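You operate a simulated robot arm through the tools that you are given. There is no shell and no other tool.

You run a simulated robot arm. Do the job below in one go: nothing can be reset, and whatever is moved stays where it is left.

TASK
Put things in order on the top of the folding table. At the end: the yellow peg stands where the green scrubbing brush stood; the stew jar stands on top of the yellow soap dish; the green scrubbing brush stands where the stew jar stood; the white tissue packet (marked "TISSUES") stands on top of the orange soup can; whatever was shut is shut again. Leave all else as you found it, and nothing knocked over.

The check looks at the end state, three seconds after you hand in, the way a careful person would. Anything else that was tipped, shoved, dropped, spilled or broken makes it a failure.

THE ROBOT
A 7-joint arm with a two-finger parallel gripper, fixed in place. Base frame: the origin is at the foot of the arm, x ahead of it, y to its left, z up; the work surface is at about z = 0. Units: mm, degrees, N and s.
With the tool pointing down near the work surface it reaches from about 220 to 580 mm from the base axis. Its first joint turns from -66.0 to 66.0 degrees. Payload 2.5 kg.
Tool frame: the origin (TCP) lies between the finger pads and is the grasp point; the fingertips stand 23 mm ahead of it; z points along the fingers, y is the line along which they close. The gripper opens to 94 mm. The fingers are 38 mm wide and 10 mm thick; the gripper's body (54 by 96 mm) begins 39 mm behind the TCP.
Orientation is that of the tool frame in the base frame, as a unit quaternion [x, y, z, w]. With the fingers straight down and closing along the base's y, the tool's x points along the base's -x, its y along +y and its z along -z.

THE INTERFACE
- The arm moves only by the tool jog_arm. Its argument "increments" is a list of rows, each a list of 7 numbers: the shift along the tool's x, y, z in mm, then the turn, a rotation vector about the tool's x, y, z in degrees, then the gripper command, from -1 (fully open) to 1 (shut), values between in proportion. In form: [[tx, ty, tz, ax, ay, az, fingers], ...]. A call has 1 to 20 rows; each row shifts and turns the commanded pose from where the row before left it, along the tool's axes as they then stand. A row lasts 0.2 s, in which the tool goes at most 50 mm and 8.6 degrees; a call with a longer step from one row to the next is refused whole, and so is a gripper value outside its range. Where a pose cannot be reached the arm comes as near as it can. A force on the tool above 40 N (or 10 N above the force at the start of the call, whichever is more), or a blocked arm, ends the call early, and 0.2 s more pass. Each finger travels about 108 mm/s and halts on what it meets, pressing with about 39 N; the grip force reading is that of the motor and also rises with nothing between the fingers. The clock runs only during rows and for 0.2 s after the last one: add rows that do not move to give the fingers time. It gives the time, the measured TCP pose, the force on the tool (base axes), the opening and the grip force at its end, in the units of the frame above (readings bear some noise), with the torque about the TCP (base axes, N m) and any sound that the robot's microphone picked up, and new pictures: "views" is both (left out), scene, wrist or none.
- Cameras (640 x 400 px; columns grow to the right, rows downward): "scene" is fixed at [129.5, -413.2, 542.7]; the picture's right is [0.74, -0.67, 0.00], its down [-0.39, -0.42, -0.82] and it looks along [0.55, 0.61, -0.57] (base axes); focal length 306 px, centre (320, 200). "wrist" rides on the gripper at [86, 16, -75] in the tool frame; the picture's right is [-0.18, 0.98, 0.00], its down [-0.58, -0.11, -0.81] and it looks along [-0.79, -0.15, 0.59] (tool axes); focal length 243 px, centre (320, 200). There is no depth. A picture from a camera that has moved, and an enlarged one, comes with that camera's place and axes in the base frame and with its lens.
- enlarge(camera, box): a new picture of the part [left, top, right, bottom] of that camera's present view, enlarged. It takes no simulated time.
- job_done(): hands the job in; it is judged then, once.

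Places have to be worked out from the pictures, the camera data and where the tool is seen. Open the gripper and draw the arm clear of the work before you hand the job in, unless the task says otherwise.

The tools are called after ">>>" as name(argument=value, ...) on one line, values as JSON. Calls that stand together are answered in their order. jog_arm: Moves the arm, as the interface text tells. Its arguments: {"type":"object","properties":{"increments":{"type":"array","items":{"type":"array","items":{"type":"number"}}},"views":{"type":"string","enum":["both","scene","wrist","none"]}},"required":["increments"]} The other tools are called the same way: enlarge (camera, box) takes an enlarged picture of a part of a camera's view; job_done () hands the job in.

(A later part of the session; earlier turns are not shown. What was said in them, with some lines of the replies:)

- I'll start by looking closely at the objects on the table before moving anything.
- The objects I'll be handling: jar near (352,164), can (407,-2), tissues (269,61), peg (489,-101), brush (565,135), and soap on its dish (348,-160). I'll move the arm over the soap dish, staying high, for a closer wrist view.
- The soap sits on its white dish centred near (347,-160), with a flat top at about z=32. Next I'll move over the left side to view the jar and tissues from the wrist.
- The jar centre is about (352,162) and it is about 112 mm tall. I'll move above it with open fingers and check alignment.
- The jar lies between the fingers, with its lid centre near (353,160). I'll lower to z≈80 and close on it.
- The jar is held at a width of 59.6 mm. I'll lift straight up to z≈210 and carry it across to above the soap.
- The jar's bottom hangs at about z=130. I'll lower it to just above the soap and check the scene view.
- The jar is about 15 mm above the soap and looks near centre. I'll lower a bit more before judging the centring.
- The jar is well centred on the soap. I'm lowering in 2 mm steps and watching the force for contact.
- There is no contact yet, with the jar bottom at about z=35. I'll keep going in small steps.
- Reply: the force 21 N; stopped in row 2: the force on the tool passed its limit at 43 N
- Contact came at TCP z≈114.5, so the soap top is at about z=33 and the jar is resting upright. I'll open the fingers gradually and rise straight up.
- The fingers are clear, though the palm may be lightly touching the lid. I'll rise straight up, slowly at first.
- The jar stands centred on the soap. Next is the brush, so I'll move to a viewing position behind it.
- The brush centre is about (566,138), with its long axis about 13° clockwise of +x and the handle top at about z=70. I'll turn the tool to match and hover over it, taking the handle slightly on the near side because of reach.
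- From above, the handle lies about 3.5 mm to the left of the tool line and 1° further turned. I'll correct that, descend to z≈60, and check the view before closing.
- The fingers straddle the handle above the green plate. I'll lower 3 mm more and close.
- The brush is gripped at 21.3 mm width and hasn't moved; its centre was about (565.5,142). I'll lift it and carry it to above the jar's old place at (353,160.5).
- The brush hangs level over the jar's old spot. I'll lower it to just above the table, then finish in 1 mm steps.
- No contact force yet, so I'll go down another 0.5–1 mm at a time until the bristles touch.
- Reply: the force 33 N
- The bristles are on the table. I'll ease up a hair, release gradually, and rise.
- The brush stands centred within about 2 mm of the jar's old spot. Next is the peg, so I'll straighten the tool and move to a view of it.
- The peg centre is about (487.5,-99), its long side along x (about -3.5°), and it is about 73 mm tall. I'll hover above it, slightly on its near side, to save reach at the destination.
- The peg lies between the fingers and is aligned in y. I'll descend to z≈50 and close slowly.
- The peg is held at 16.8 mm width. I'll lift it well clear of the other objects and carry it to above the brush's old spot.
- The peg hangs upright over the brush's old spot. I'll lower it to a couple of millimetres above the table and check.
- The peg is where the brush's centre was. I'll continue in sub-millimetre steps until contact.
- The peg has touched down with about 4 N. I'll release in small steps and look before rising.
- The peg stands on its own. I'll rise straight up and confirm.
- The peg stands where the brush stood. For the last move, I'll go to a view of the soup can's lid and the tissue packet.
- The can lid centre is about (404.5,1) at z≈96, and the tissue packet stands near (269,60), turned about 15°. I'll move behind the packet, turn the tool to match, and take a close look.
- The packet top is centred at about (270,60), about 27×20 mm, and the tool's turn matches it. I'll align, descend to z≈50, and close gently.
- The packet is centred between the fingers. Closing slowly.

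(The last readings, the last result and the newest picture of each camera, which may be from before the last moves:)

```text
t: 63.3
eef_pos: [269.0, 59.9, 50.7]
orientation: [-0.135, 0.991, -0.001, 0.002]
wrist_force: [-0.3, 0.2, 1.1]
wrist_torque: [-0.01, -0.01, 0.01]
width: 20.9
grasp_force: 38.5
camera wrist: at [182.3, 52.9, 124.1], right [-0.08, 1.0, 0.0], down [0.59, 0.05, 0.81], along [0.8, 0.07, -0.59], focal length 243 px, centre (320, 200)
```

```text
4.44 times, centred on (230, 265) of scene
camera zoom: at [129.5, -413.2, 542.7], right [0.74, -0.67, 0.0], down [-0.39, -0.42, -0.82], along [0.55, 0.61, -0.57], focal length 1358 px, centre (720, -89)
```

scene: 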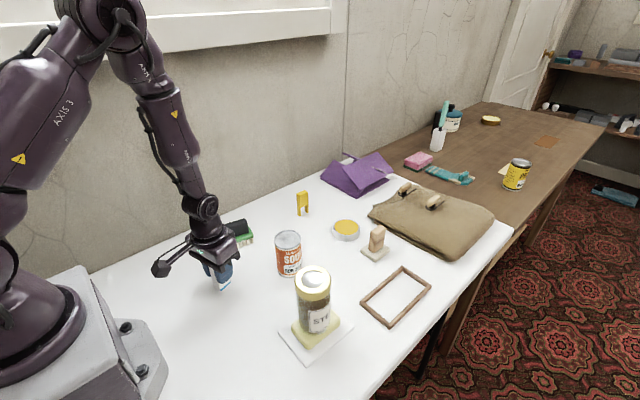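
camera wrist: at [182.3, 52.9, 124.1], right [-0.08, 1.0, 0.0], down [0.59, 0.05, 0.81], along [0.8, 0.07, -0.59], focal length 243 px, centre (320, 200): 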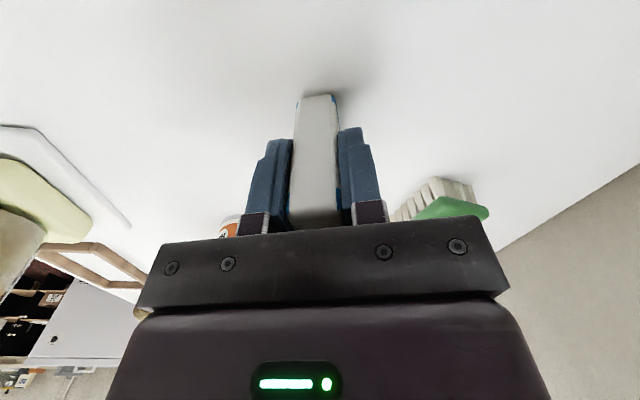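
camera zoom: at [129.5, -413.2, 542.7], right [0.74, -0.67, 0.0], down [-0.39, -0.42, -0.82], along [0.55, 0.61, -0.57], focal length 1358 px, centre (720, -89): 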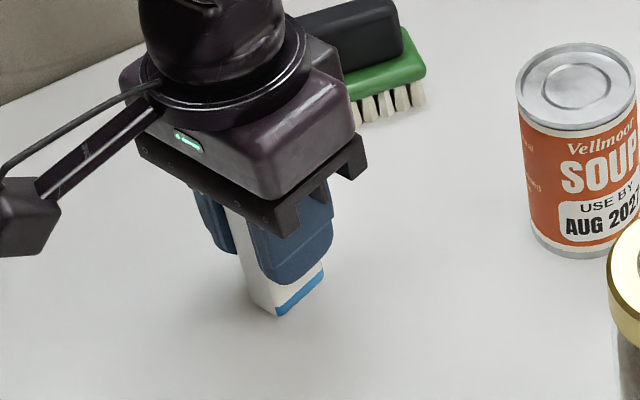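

The packet is held at 20.9 mm. I'll lift it well above the can's height and carry it over the can lid.

>>> jog_arm(increments=[[0, 0, -7, 0, 0, 0, 1], [0, 0, -20, 0, 0, 0, 1], [0, 0, -25, 0, 0, 0, 1], [0, 0, -25, 0, 0, 0, 1], [0, 0, -25, 0, 0, 0, 1], [0, 0, -25, 0, 0, 0, 1], [-11.4, -9.3, 0, 0, 0, 0, 1], [-22.8, -18.5, 0, 0, 0, 0, 1], [-22.8, -18.5, 0, 0, 0, 0, 1], [-22.8, -18.5, 0, 0, 0, 0, 1], [-22.8, -18.5, 0, 0, 0, 0, 1], [-11.5, -9.3, 0, 0, 0, 0, 1], [0, 0, 0, 0, 0, 0, 1], [0, 0, 0, 0, 0, 0, 1]])

>>> enlarge(camera="scene", box=[240, 190, 340, 290])

>>> enlarge(camera="wrist", box=[220, 0, 420, 160])

```text
t: 66.3
eef_pos: [402.8, 0.7, 177.4]
orientation: [-0.135, 0.991, -0.001, 0.0]
wrist_force: [1.0, 0.2, -0.6]
wrist_torque: [0.03, -0.01, 0.03]
width: 20.6
grasp_force: 38.8
camera wrist: at [316.6, -6.4, 250.9], right [-0.08, 1.0, 0.0], down [0.59, 0.05, 0.81], along [0.8, 0.07, -0.59], focal length 243 px, centre (320, 200)
```

scene: 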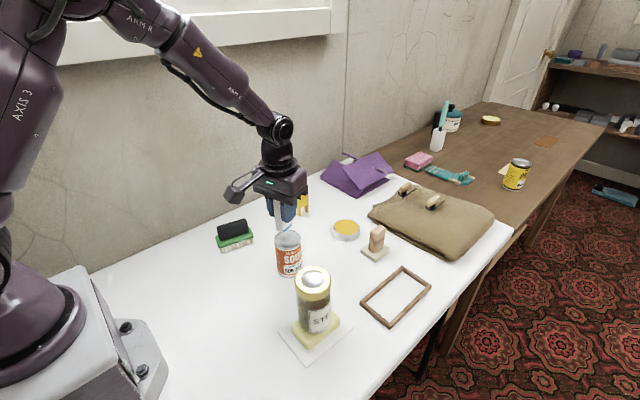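
wrist: 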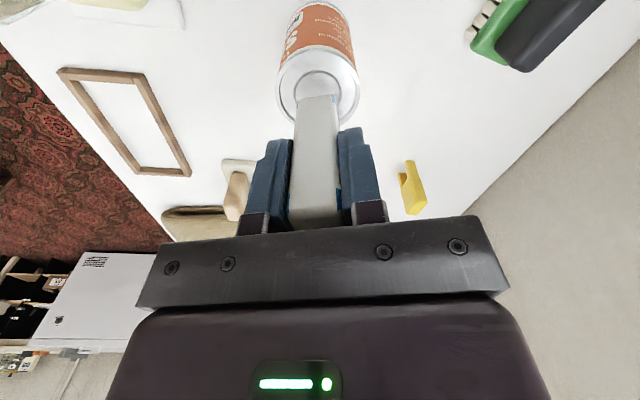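

```text
4.00 times, centred on (290, 240) of scene
camera zoom: at [129.5, -413.2, 542.7], right [0.74, -0.67, 0.0], down [-0.39, -0.42, -0.82], along [0.55, 0.61, -0.57], focal length 1222 px, centre (440, 40)
```

zoom: 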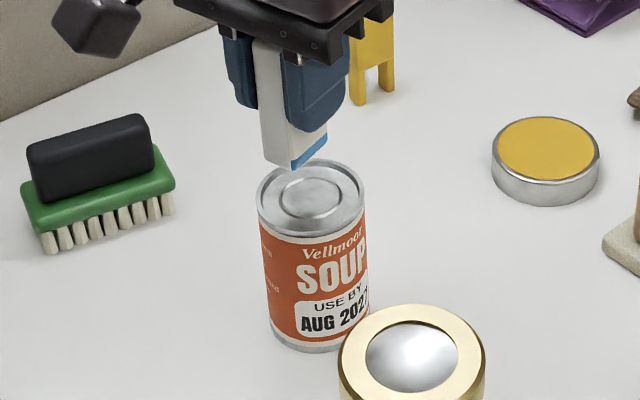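

```text
2.50 times, centred on (320, 80) of wrist
camera zoom: at [316.6, -6.4, 250.9], right [-0.08, 1.0, 0.0], down [0.59, 0.05, 0.81], along [0.8, 0.07, -0.59], focal length 606 px, centre (320, 500)
```

zoom: 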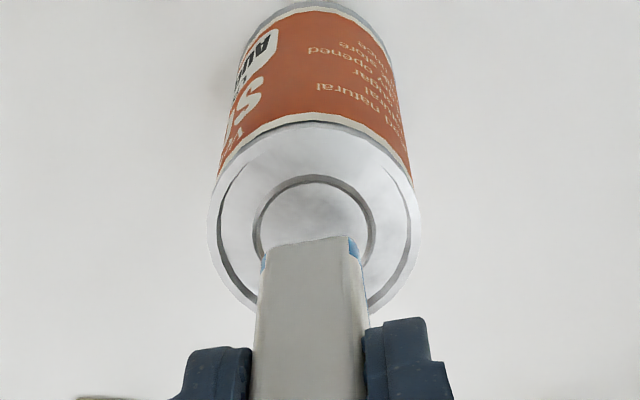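

The packet is close to centred over the lid. I'll lower it to just above the lid and check both views closely.

>>> jog_arm(increments=[[0, 0, 10, 0, 0, 0, 1], [0, 0, 8, 0, 0, 0, 1], [0, 0, 5, 0, 0, 0, 1], [0, 0, 0, 0, 0, 0, 1], [0, 0, 0, 0, 0, 0, 1]])

>>> enlarge(camera="scene", box=[260, 200, 320, 260])

>>> enlarge(camera="wrist", box=[240, 0, 400, 140])

```text
t: 67.5
eef_pos: [406.0, 1.3, 155.1]
orientation: [-0.135, 0.991, 0.0, 0.0]
wrist_force: [-0.2, -0.5, 0.2]
wrist_torque: [0.03, 0.0, 0.01]
width: 21.0
grasp_force: 39.0
camera wrist: at [316.4, -6.2, 228.0], right [-0.08, 1.0, 0.0], down [0.59, 0.05, 0.81], along [0.8, 0.07, -0.59], focal length 243 px, centre (320, 200)
```

scene: 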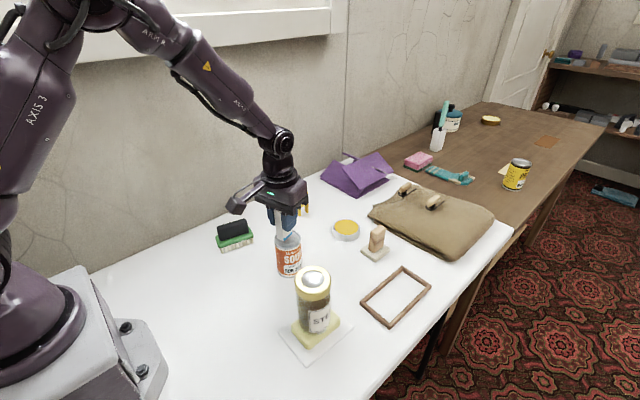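
wrist: 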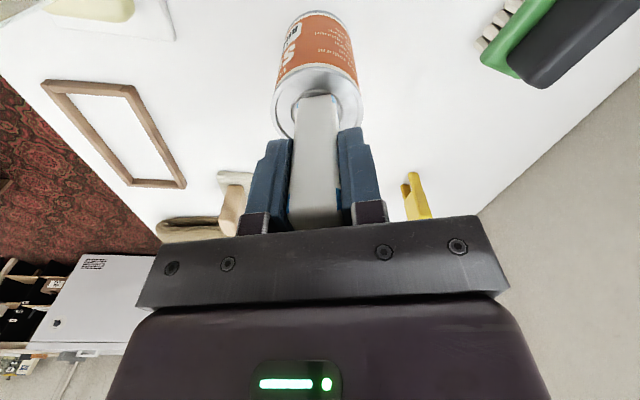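

```text
6.67 times, centred on (290, 230) of scene
camera zoom: at [129.5, -413.2, 542.7], right [0.74, -0.67, 0.0], down [-0.39, -0.42, -0.82], along [0.55, 0.61, -0.57], focal length 2036 px, centre (520, 0)
```

zoom: 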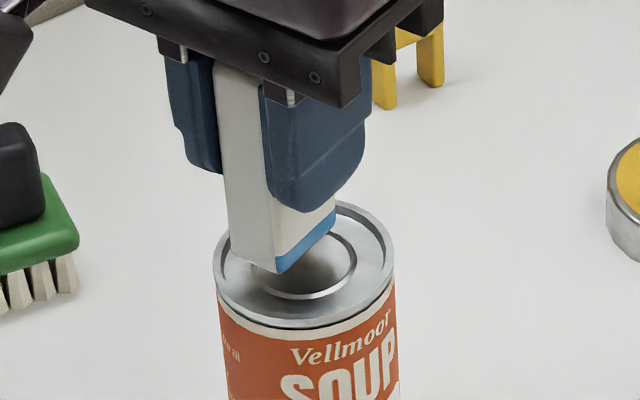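

```text
2.86 times, centred on (320, 70) of wrist
camera zoom: at [316.4, -6.2, 228.0], right [-0.08, 1.0, 0.0], down [0.59, 0.05, 0.81], along [0.8, 0.07, -0.59], focal length 693 px, centre (320, 571)
```

zoom: 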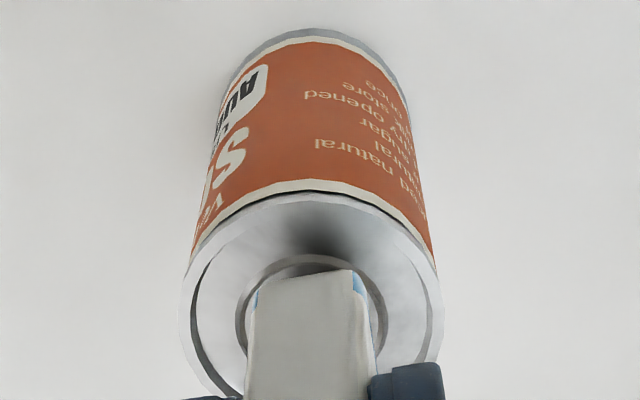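

Packet bottom is about 8 mm above the lid; the scene view shows it slightly left of the lid centre. I'll shift by about (+2,-3.5) mm, lower 4 mm, and look again.

>>> jog_arm(increments=[[-1, -3.9, 0, 0, 0, 0, 1], [0, 0, 2, 0, 0, 0, 1], [0, 0, 2, 0, 0, 0, 1], [0, 0, 0, 0, 0, 0, 1]], views="none")

>>> enlarge(camera="scene", box=[260, 210, 320, 260])

>>> enlarge(camera="wrist", box=[240, 30, 400, 140])

```text
t: 68.5
eef_pos: [406.3, -2.0, 150.9]
orientation: [-0.135, 0.991, -0.001, 0.001]
wrist_force: [-0.7, -0.2, -0.4]
wrist_torque: [0.0, 0.02, -0.01]
width: 21.1
grasp_force: 38.4
```

```text
8.00 times, centred on (290, 235) of scene
camera zoom: at [129.5, -413.2, 542.7], right [0.74, -0.67, 0.0], down [-0.39, -0.42, -0.82], along [0.55, 0.61, -0.57], focal length 2444 px, centre (560, -80)
```

zoom: 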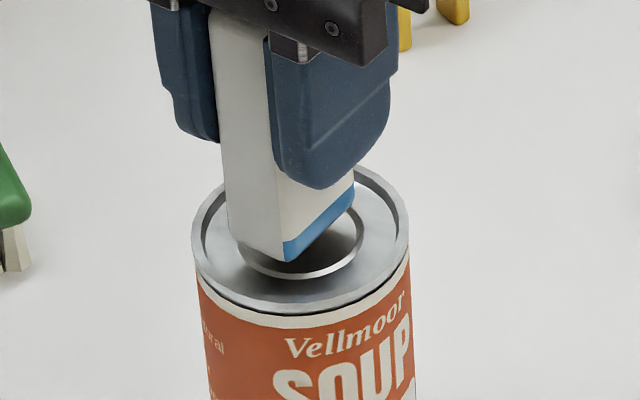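

```text
3.64 times, centred on (320, 85) of wrist
camera zoom: at [318.8, -9.6, 224.0], right [-0.08, 1.0, 0.0], down [0.59, 0.05, 0.81], along [0.8, 0.07, -0.59], focal length 882 px, centre (320, 618)
```

zoom: 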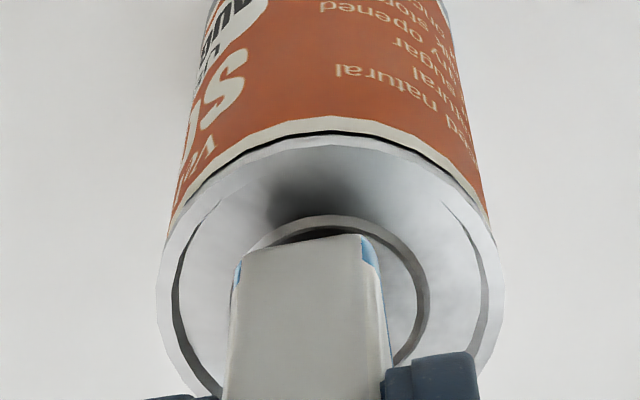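

It is now well centred within the rim. I'll lower in small steps to contact.

>>> jog_arm(increments=[[0, 0, 1, 0, 0, 0, 1], [0, 0, 1, 0, 0, 0, 1], [0, 0, 0, 0, 0, 0, 1]], views="none")

>>> jog_arm(increments=[[0, 0, 1, 0, 0, 0, 1], [0, 0, 0, 0, 0, 0, 1]], views="none")

>>> enlarge(camera="scene", box=[260, 210, 320, 260])

```text
t: 69.3
eef_pos: [406.1, -2.4, 149.9]
orientation: [-0.135, 0.991, -0.001, 0.001]
wrist_force: [0.0, 0.3, 0.0]
wrist_torque: [0.03, -0.01, 0.0]
width: 20.8
grasp_force: 38.8
```

```text
t: 69.9
eef_pos: [406.1, -2.6, 147.4]
orientation: [-0.134, 0.991, -0.001, 0.001]
wrist_force: [1.0, -0.3, 0.1]
wrist_torque: [0.01, -0.03, 0.0]
width: 20.9
grasp_force: 38.7
```

```text
8.00 times, centred on (290, 235) of scene
camera zoom: at [129.5, -413.2, 542.7], right [0.74, -0.67, 0.0], down [-0.39, -0.42, -0.82], along [0.55, 0.61, -0.57], focal length 2444 px, centre (560, -80)
```

zoom: 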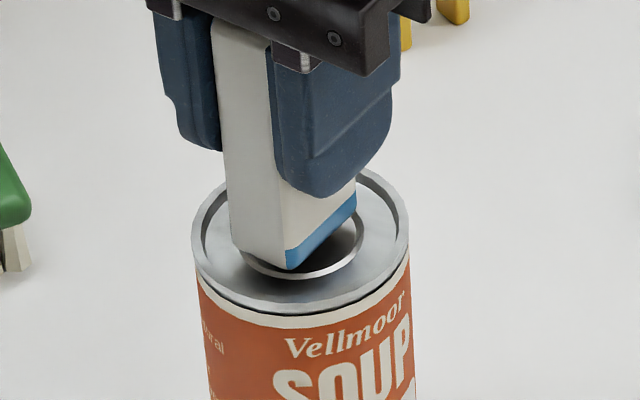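

Still no contact. Continuing in 1 mm and then finer steps.

>>> jog_arm(increments=[[0, 0, 1, 0, 0, 0, 1], [0, 0, 0, 0, 0, 0, 1]], views="none")

>>> jog_arm(increments=[[0, 0, 0.7, 0, 0, 0, 1], [0, 0, 0, 0, 0, 0, 1]], views="none")

```text
t: 70.5
eef_pos: [407.2, -1.8, 145.9]
orientation: [-0.135, 0.991, -0.002, 0.0]
wrist_force: [0.3, -0.2, -0.4]
wrist_torque: [-0.02, -0.01, 0.0]
width: 20.6
grasp_force: 38.7
```

```text
t: 71.1
eef_pos: [406.9, -2.6, 145.8]
orientation: [-0.135, 0.991, 0.0, 0.001]
wrist_force: [-0.4, -0.3, -0.1]
wrist_torque: [0.06, 0.03, 0.02]
width: 21.2
grasp_force: 38.8
```

>>> jog_arm(increments=[[0, 0, 0.8, 0, 0, 0, 1], [0, 0, 0, 0, 0, 0, 1]], views="none")

>>> enlarge(camera="scene", box=[260, 210, 320, 260])

```text
t: 71.7
eef_pos: [406.8, -2.1, 146.0]
orientation: [-0.135, 0.991, -0.001, 0.0]
wrist_force: [-0.2, 0.8, 5.4]
wrist_torque: [-0.01, 0.06, -0.02]
width: 21.1
grasp_force: 39.3
```

```text
8.00 times, centred on (290, 235) of scene
camera zoom: at [129.5, -413.2, 542.7], right [0.74, -0.67, 0.0], down [-0.39, -0.42, -0.82], along [0.55, 0.61, -0.57], focal length 2444 px, centre (560, -80)
```

zoom: 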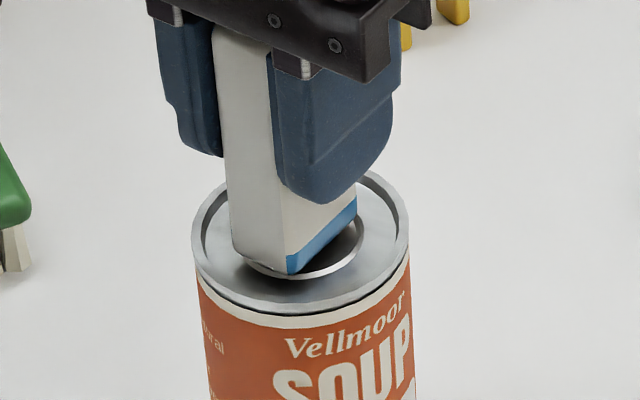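

Contact at about 5 N, with the packet inside the can's rim. I'll release in small steps and then look.

>>> jog_arm(increments=[[0, 0, 0, 0, 0, 0, 0.57], [0, 0, 0, 0, 0, 0, 0.54], [0, 0, 0, 0, 0, 0, 0.5], [0, 0, 0, 0, 0, 0, 0.42], [0, 0, 0, 0, 0, 0, 0.3], [0, 0, 0, 0, 0, 0, 0.1], [0, 0, 0, 0, 0, 0, -0.2], [0, 0, 0, 0, 0, 0, -0.5], [0, 0, 0, 0, 0, 0, -0.5]])

>>> enlarge(camera="scene", box=[250, 190, 330, 260])

>>> enlarge(camera="wrist", box=[200, 30, 440, 230])

```text
t: 73.7
eef_pos: [407.0, -1.4, 144.2]
orientation: [-0.135, 0.991, 0.0, 0.001]
wrist_force: [0.2, -0.5, -0.5]
wrist_torque: [0.02, -0.02, 0.0]
width: 70.3
grasp_force: 0.0
camera wrist: at [319.0, -9.8, 218.7], right [-0.08, 1.0, 0.0], down [0.59, 0.05, 0.81], along [0.8, 0.07, -0.59], focal length 243 px, centre (320, 200)
```

scene: 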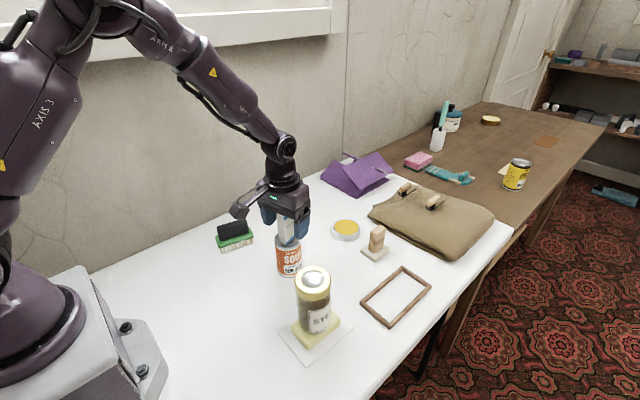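
wrist: 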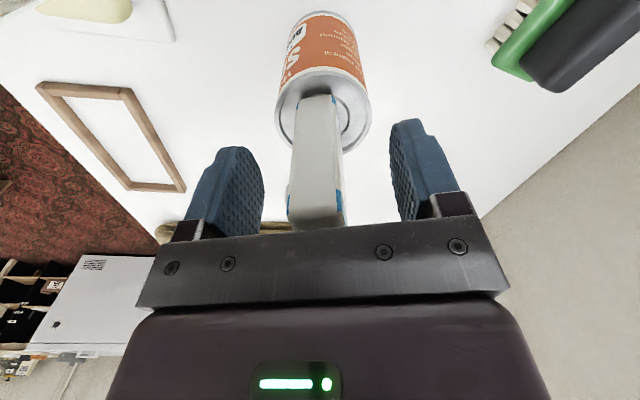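

```text
5.71 times, centred on (290, 225) of scene
camera zoom: at [129.5, -413.2, 542.7], right [0.74, -0.67, 0.0], down [-0.39, -0.42, -0.82], along [0.55, 0.61, -0.57], focal length 1746 px, centre (491, 57)
```

zoom: 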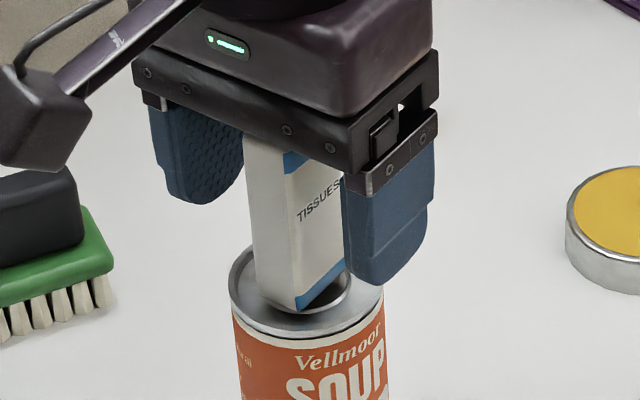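

```text
2.00 times, centred on (320, 130) of wrist
camera zoom: at [319.0, -9.8, 218.7], right [-0.08, 1.0, 0.0], down [0.59, 0.05, 0.81], along [0.8, 0.07, -0.59], focal length 485 px, centre (320, 340)
```

zoom: 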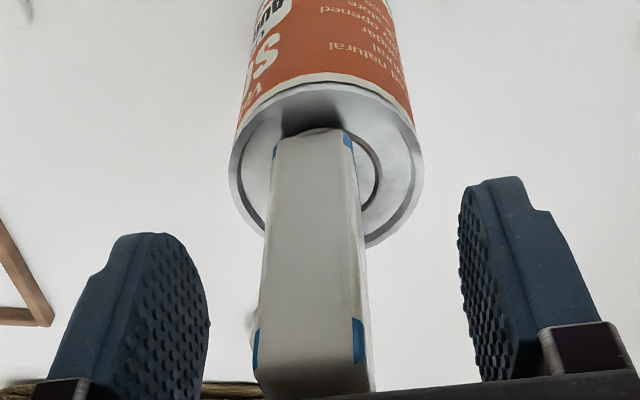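

The packet stands upright on the can. I'll rise straight up, then draw the arm back clear.

>>> jog_arm(increments=[[0, 0, -4, 0, 0, 0, -0.5], [0, 0, -12, 0, 0, 0, -0.5], [0, 0, -25, 0, 0, 0, -0.5], [0, 0, -35, 0, 0, 0, -0.5], [0, 0, -35, 0, 0, 0, -0.5], [0, 0, -35, 0, 0, 0, -0.6], [0, 0, -10, 0, 0, 0, -0.8], [0, 0, 0, 0, 0, 0, -1]])

>>> enlarge(camera="scene", box=[200, 180, 360, 290])

```text
t: 75.5
eef_pos: [407.2, -1.8, 301.8]
orientation: [-0.135, 0.991, -0.001, 0.001]
wrist_force: [0.2, 0.2, 1.1]
wrist_torque: [0.02, -0.02, -0.02]
width: 94.1
grasp_force: 0.0
camera wrist: at [318.8, -9.5, 375.0], right [-0.08, 1.0, 0.0], down [0.59, 0.05, 0.81], along [0.8, 0.07, -0.59], focal length 243 px, centre (320, 200)
```

scene: 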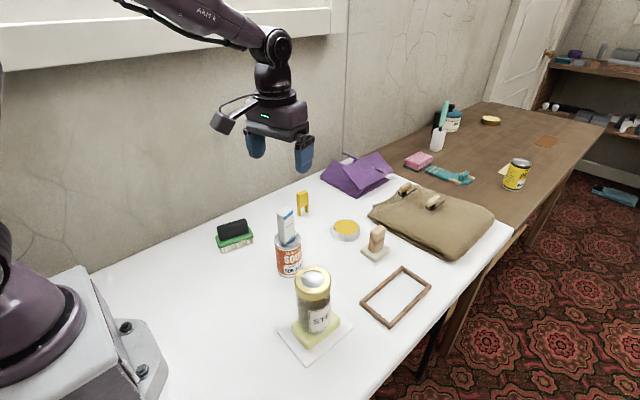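
wrist: 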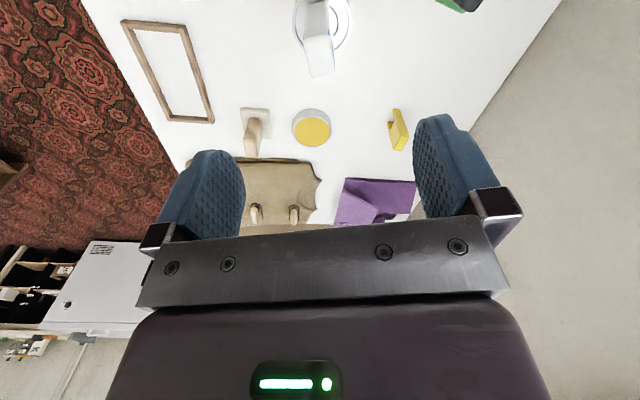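

```text
3.64 times, centred on (280, 235) of scene
camera zoom: at [129.5, -413.2, 542.7], right [0.74, -0.67, 0.0], down [-0.39, -0.42, -0.82], along [0.55, 0.61, -0.57], focal length 1111 px, centre (466, 73)
```

zoom: 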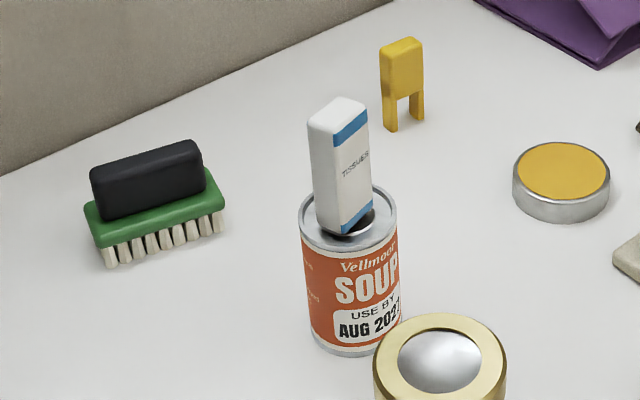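

Everything is standing. I'll straighten the tool, raise and retract the arm, then do a final check.

>>> jog_arm(increments=[[0, 0, -30, 0, 0, 7.75, -1], [0, 0, -30, 0, 0, 7.75, -1], [25, 15, 0, 0, 0, 0, -1], [25, 15, 0, 0, 0, 0, -1], [25, 15, 0, 0, 0, 0, -1], [25, 15, 0, 0, 0, 0, -1], [0, 0, 0, 0, 0, 0, -1], [0, 0, 0, 0, 0, 0, -1]])

>>> enlarge(camera="scene", box=[190, 160, 450, 370])

>>> enlarge(camera="scene", box=[265, 180, 365, 370])

```text
t: 77.3
eef_pos: [306.1, 58.3, 360.7]
orientation: [0.0, 1.0, 0.0, 0.001]
wrist_force: [-0.5, 0.0, 0.3]
wrist_torque: [-0.04, -0.02, -0.02]
width: 94.0
grasp_force: 0.1
camera wrist: at [219.5, 74.3, 434.6], right [0.18, 0.98, 0.0], down [0.58, -0.11, 0.81], along [0.79, -0.15, -0.59], focal length 243 px, centre (320, 200)
```

scene: 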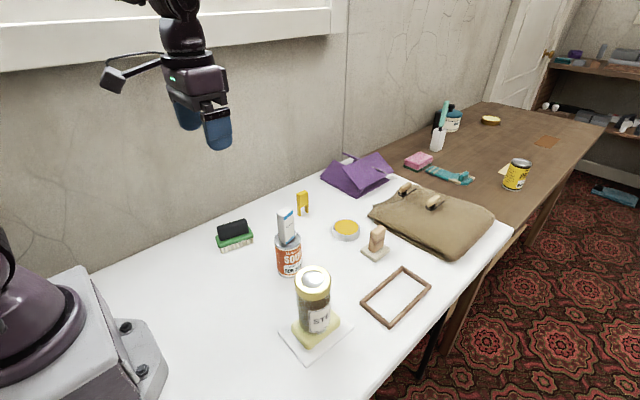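
wrist: 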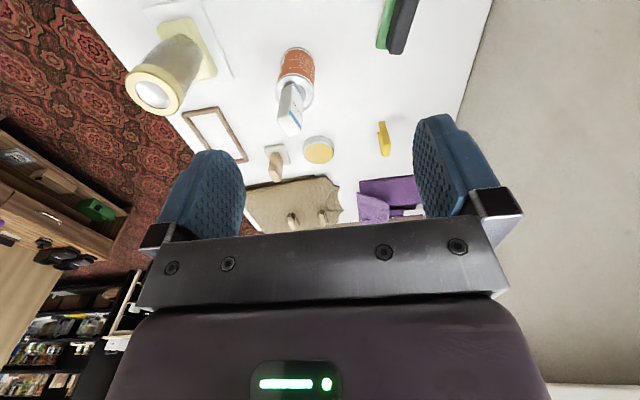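

```text
1.90 times, centred on (320, 265) of scene
camera zoom: at [129.5, -413.2, 542.7], right [0.74, -0.67, 0.0], down [-0.39, -0.42, -0.82], along [0.55, 0.61, -0.57], focal length 582 px, centre (320, 76)
```

zoom: 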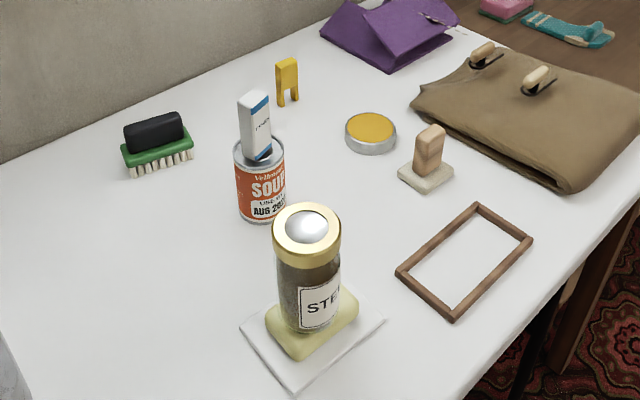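

```text
2.11 times, centred on (315, 275) of scene
camera zoom: at [129.5, -413.2, 542.7], right [0.74, -0.67, 0.0], down [-0.39, -0.42, -0.82], along [0.55, 0.61, -0.57], focal length 643 px, centre (330, 42)
```

zoom: 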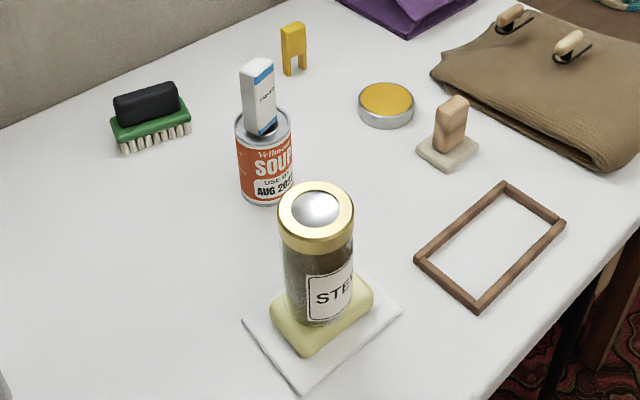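

All four items are in their places and standing, nothing else has moved, the gripper is open and the arm is clear. Handing in.

>>> job_done()

```text
The job is handed in.
```

The table is in the order you asked for, and I've handed the job in. In the last pictures everything was standing and nothing else appeared to have moved.

- **Stew jar:** it stands on the soap bar in its dish. I took the white dish with the yellow soap to be the "yellow soap dish", not the round tin with the yellow top.
- **Green scrubbing brush:** it stands where the jar stood, within about 2 mm by my measurement.
- **Yellow peg:** it stands upright where the brush stood. The gripper readings put it within a few millimetres. The scene camera suggested it could be up to about 10 mm off, and I trusted the gripper readings.
- **Tissue packet:** it stands upright on the soup can, inside the rim of the lid.
- **Shut things:** I didn't need to open anything. The jar's lid stayed on throughout.

The gripper is open and the arm is raised clear of the table.
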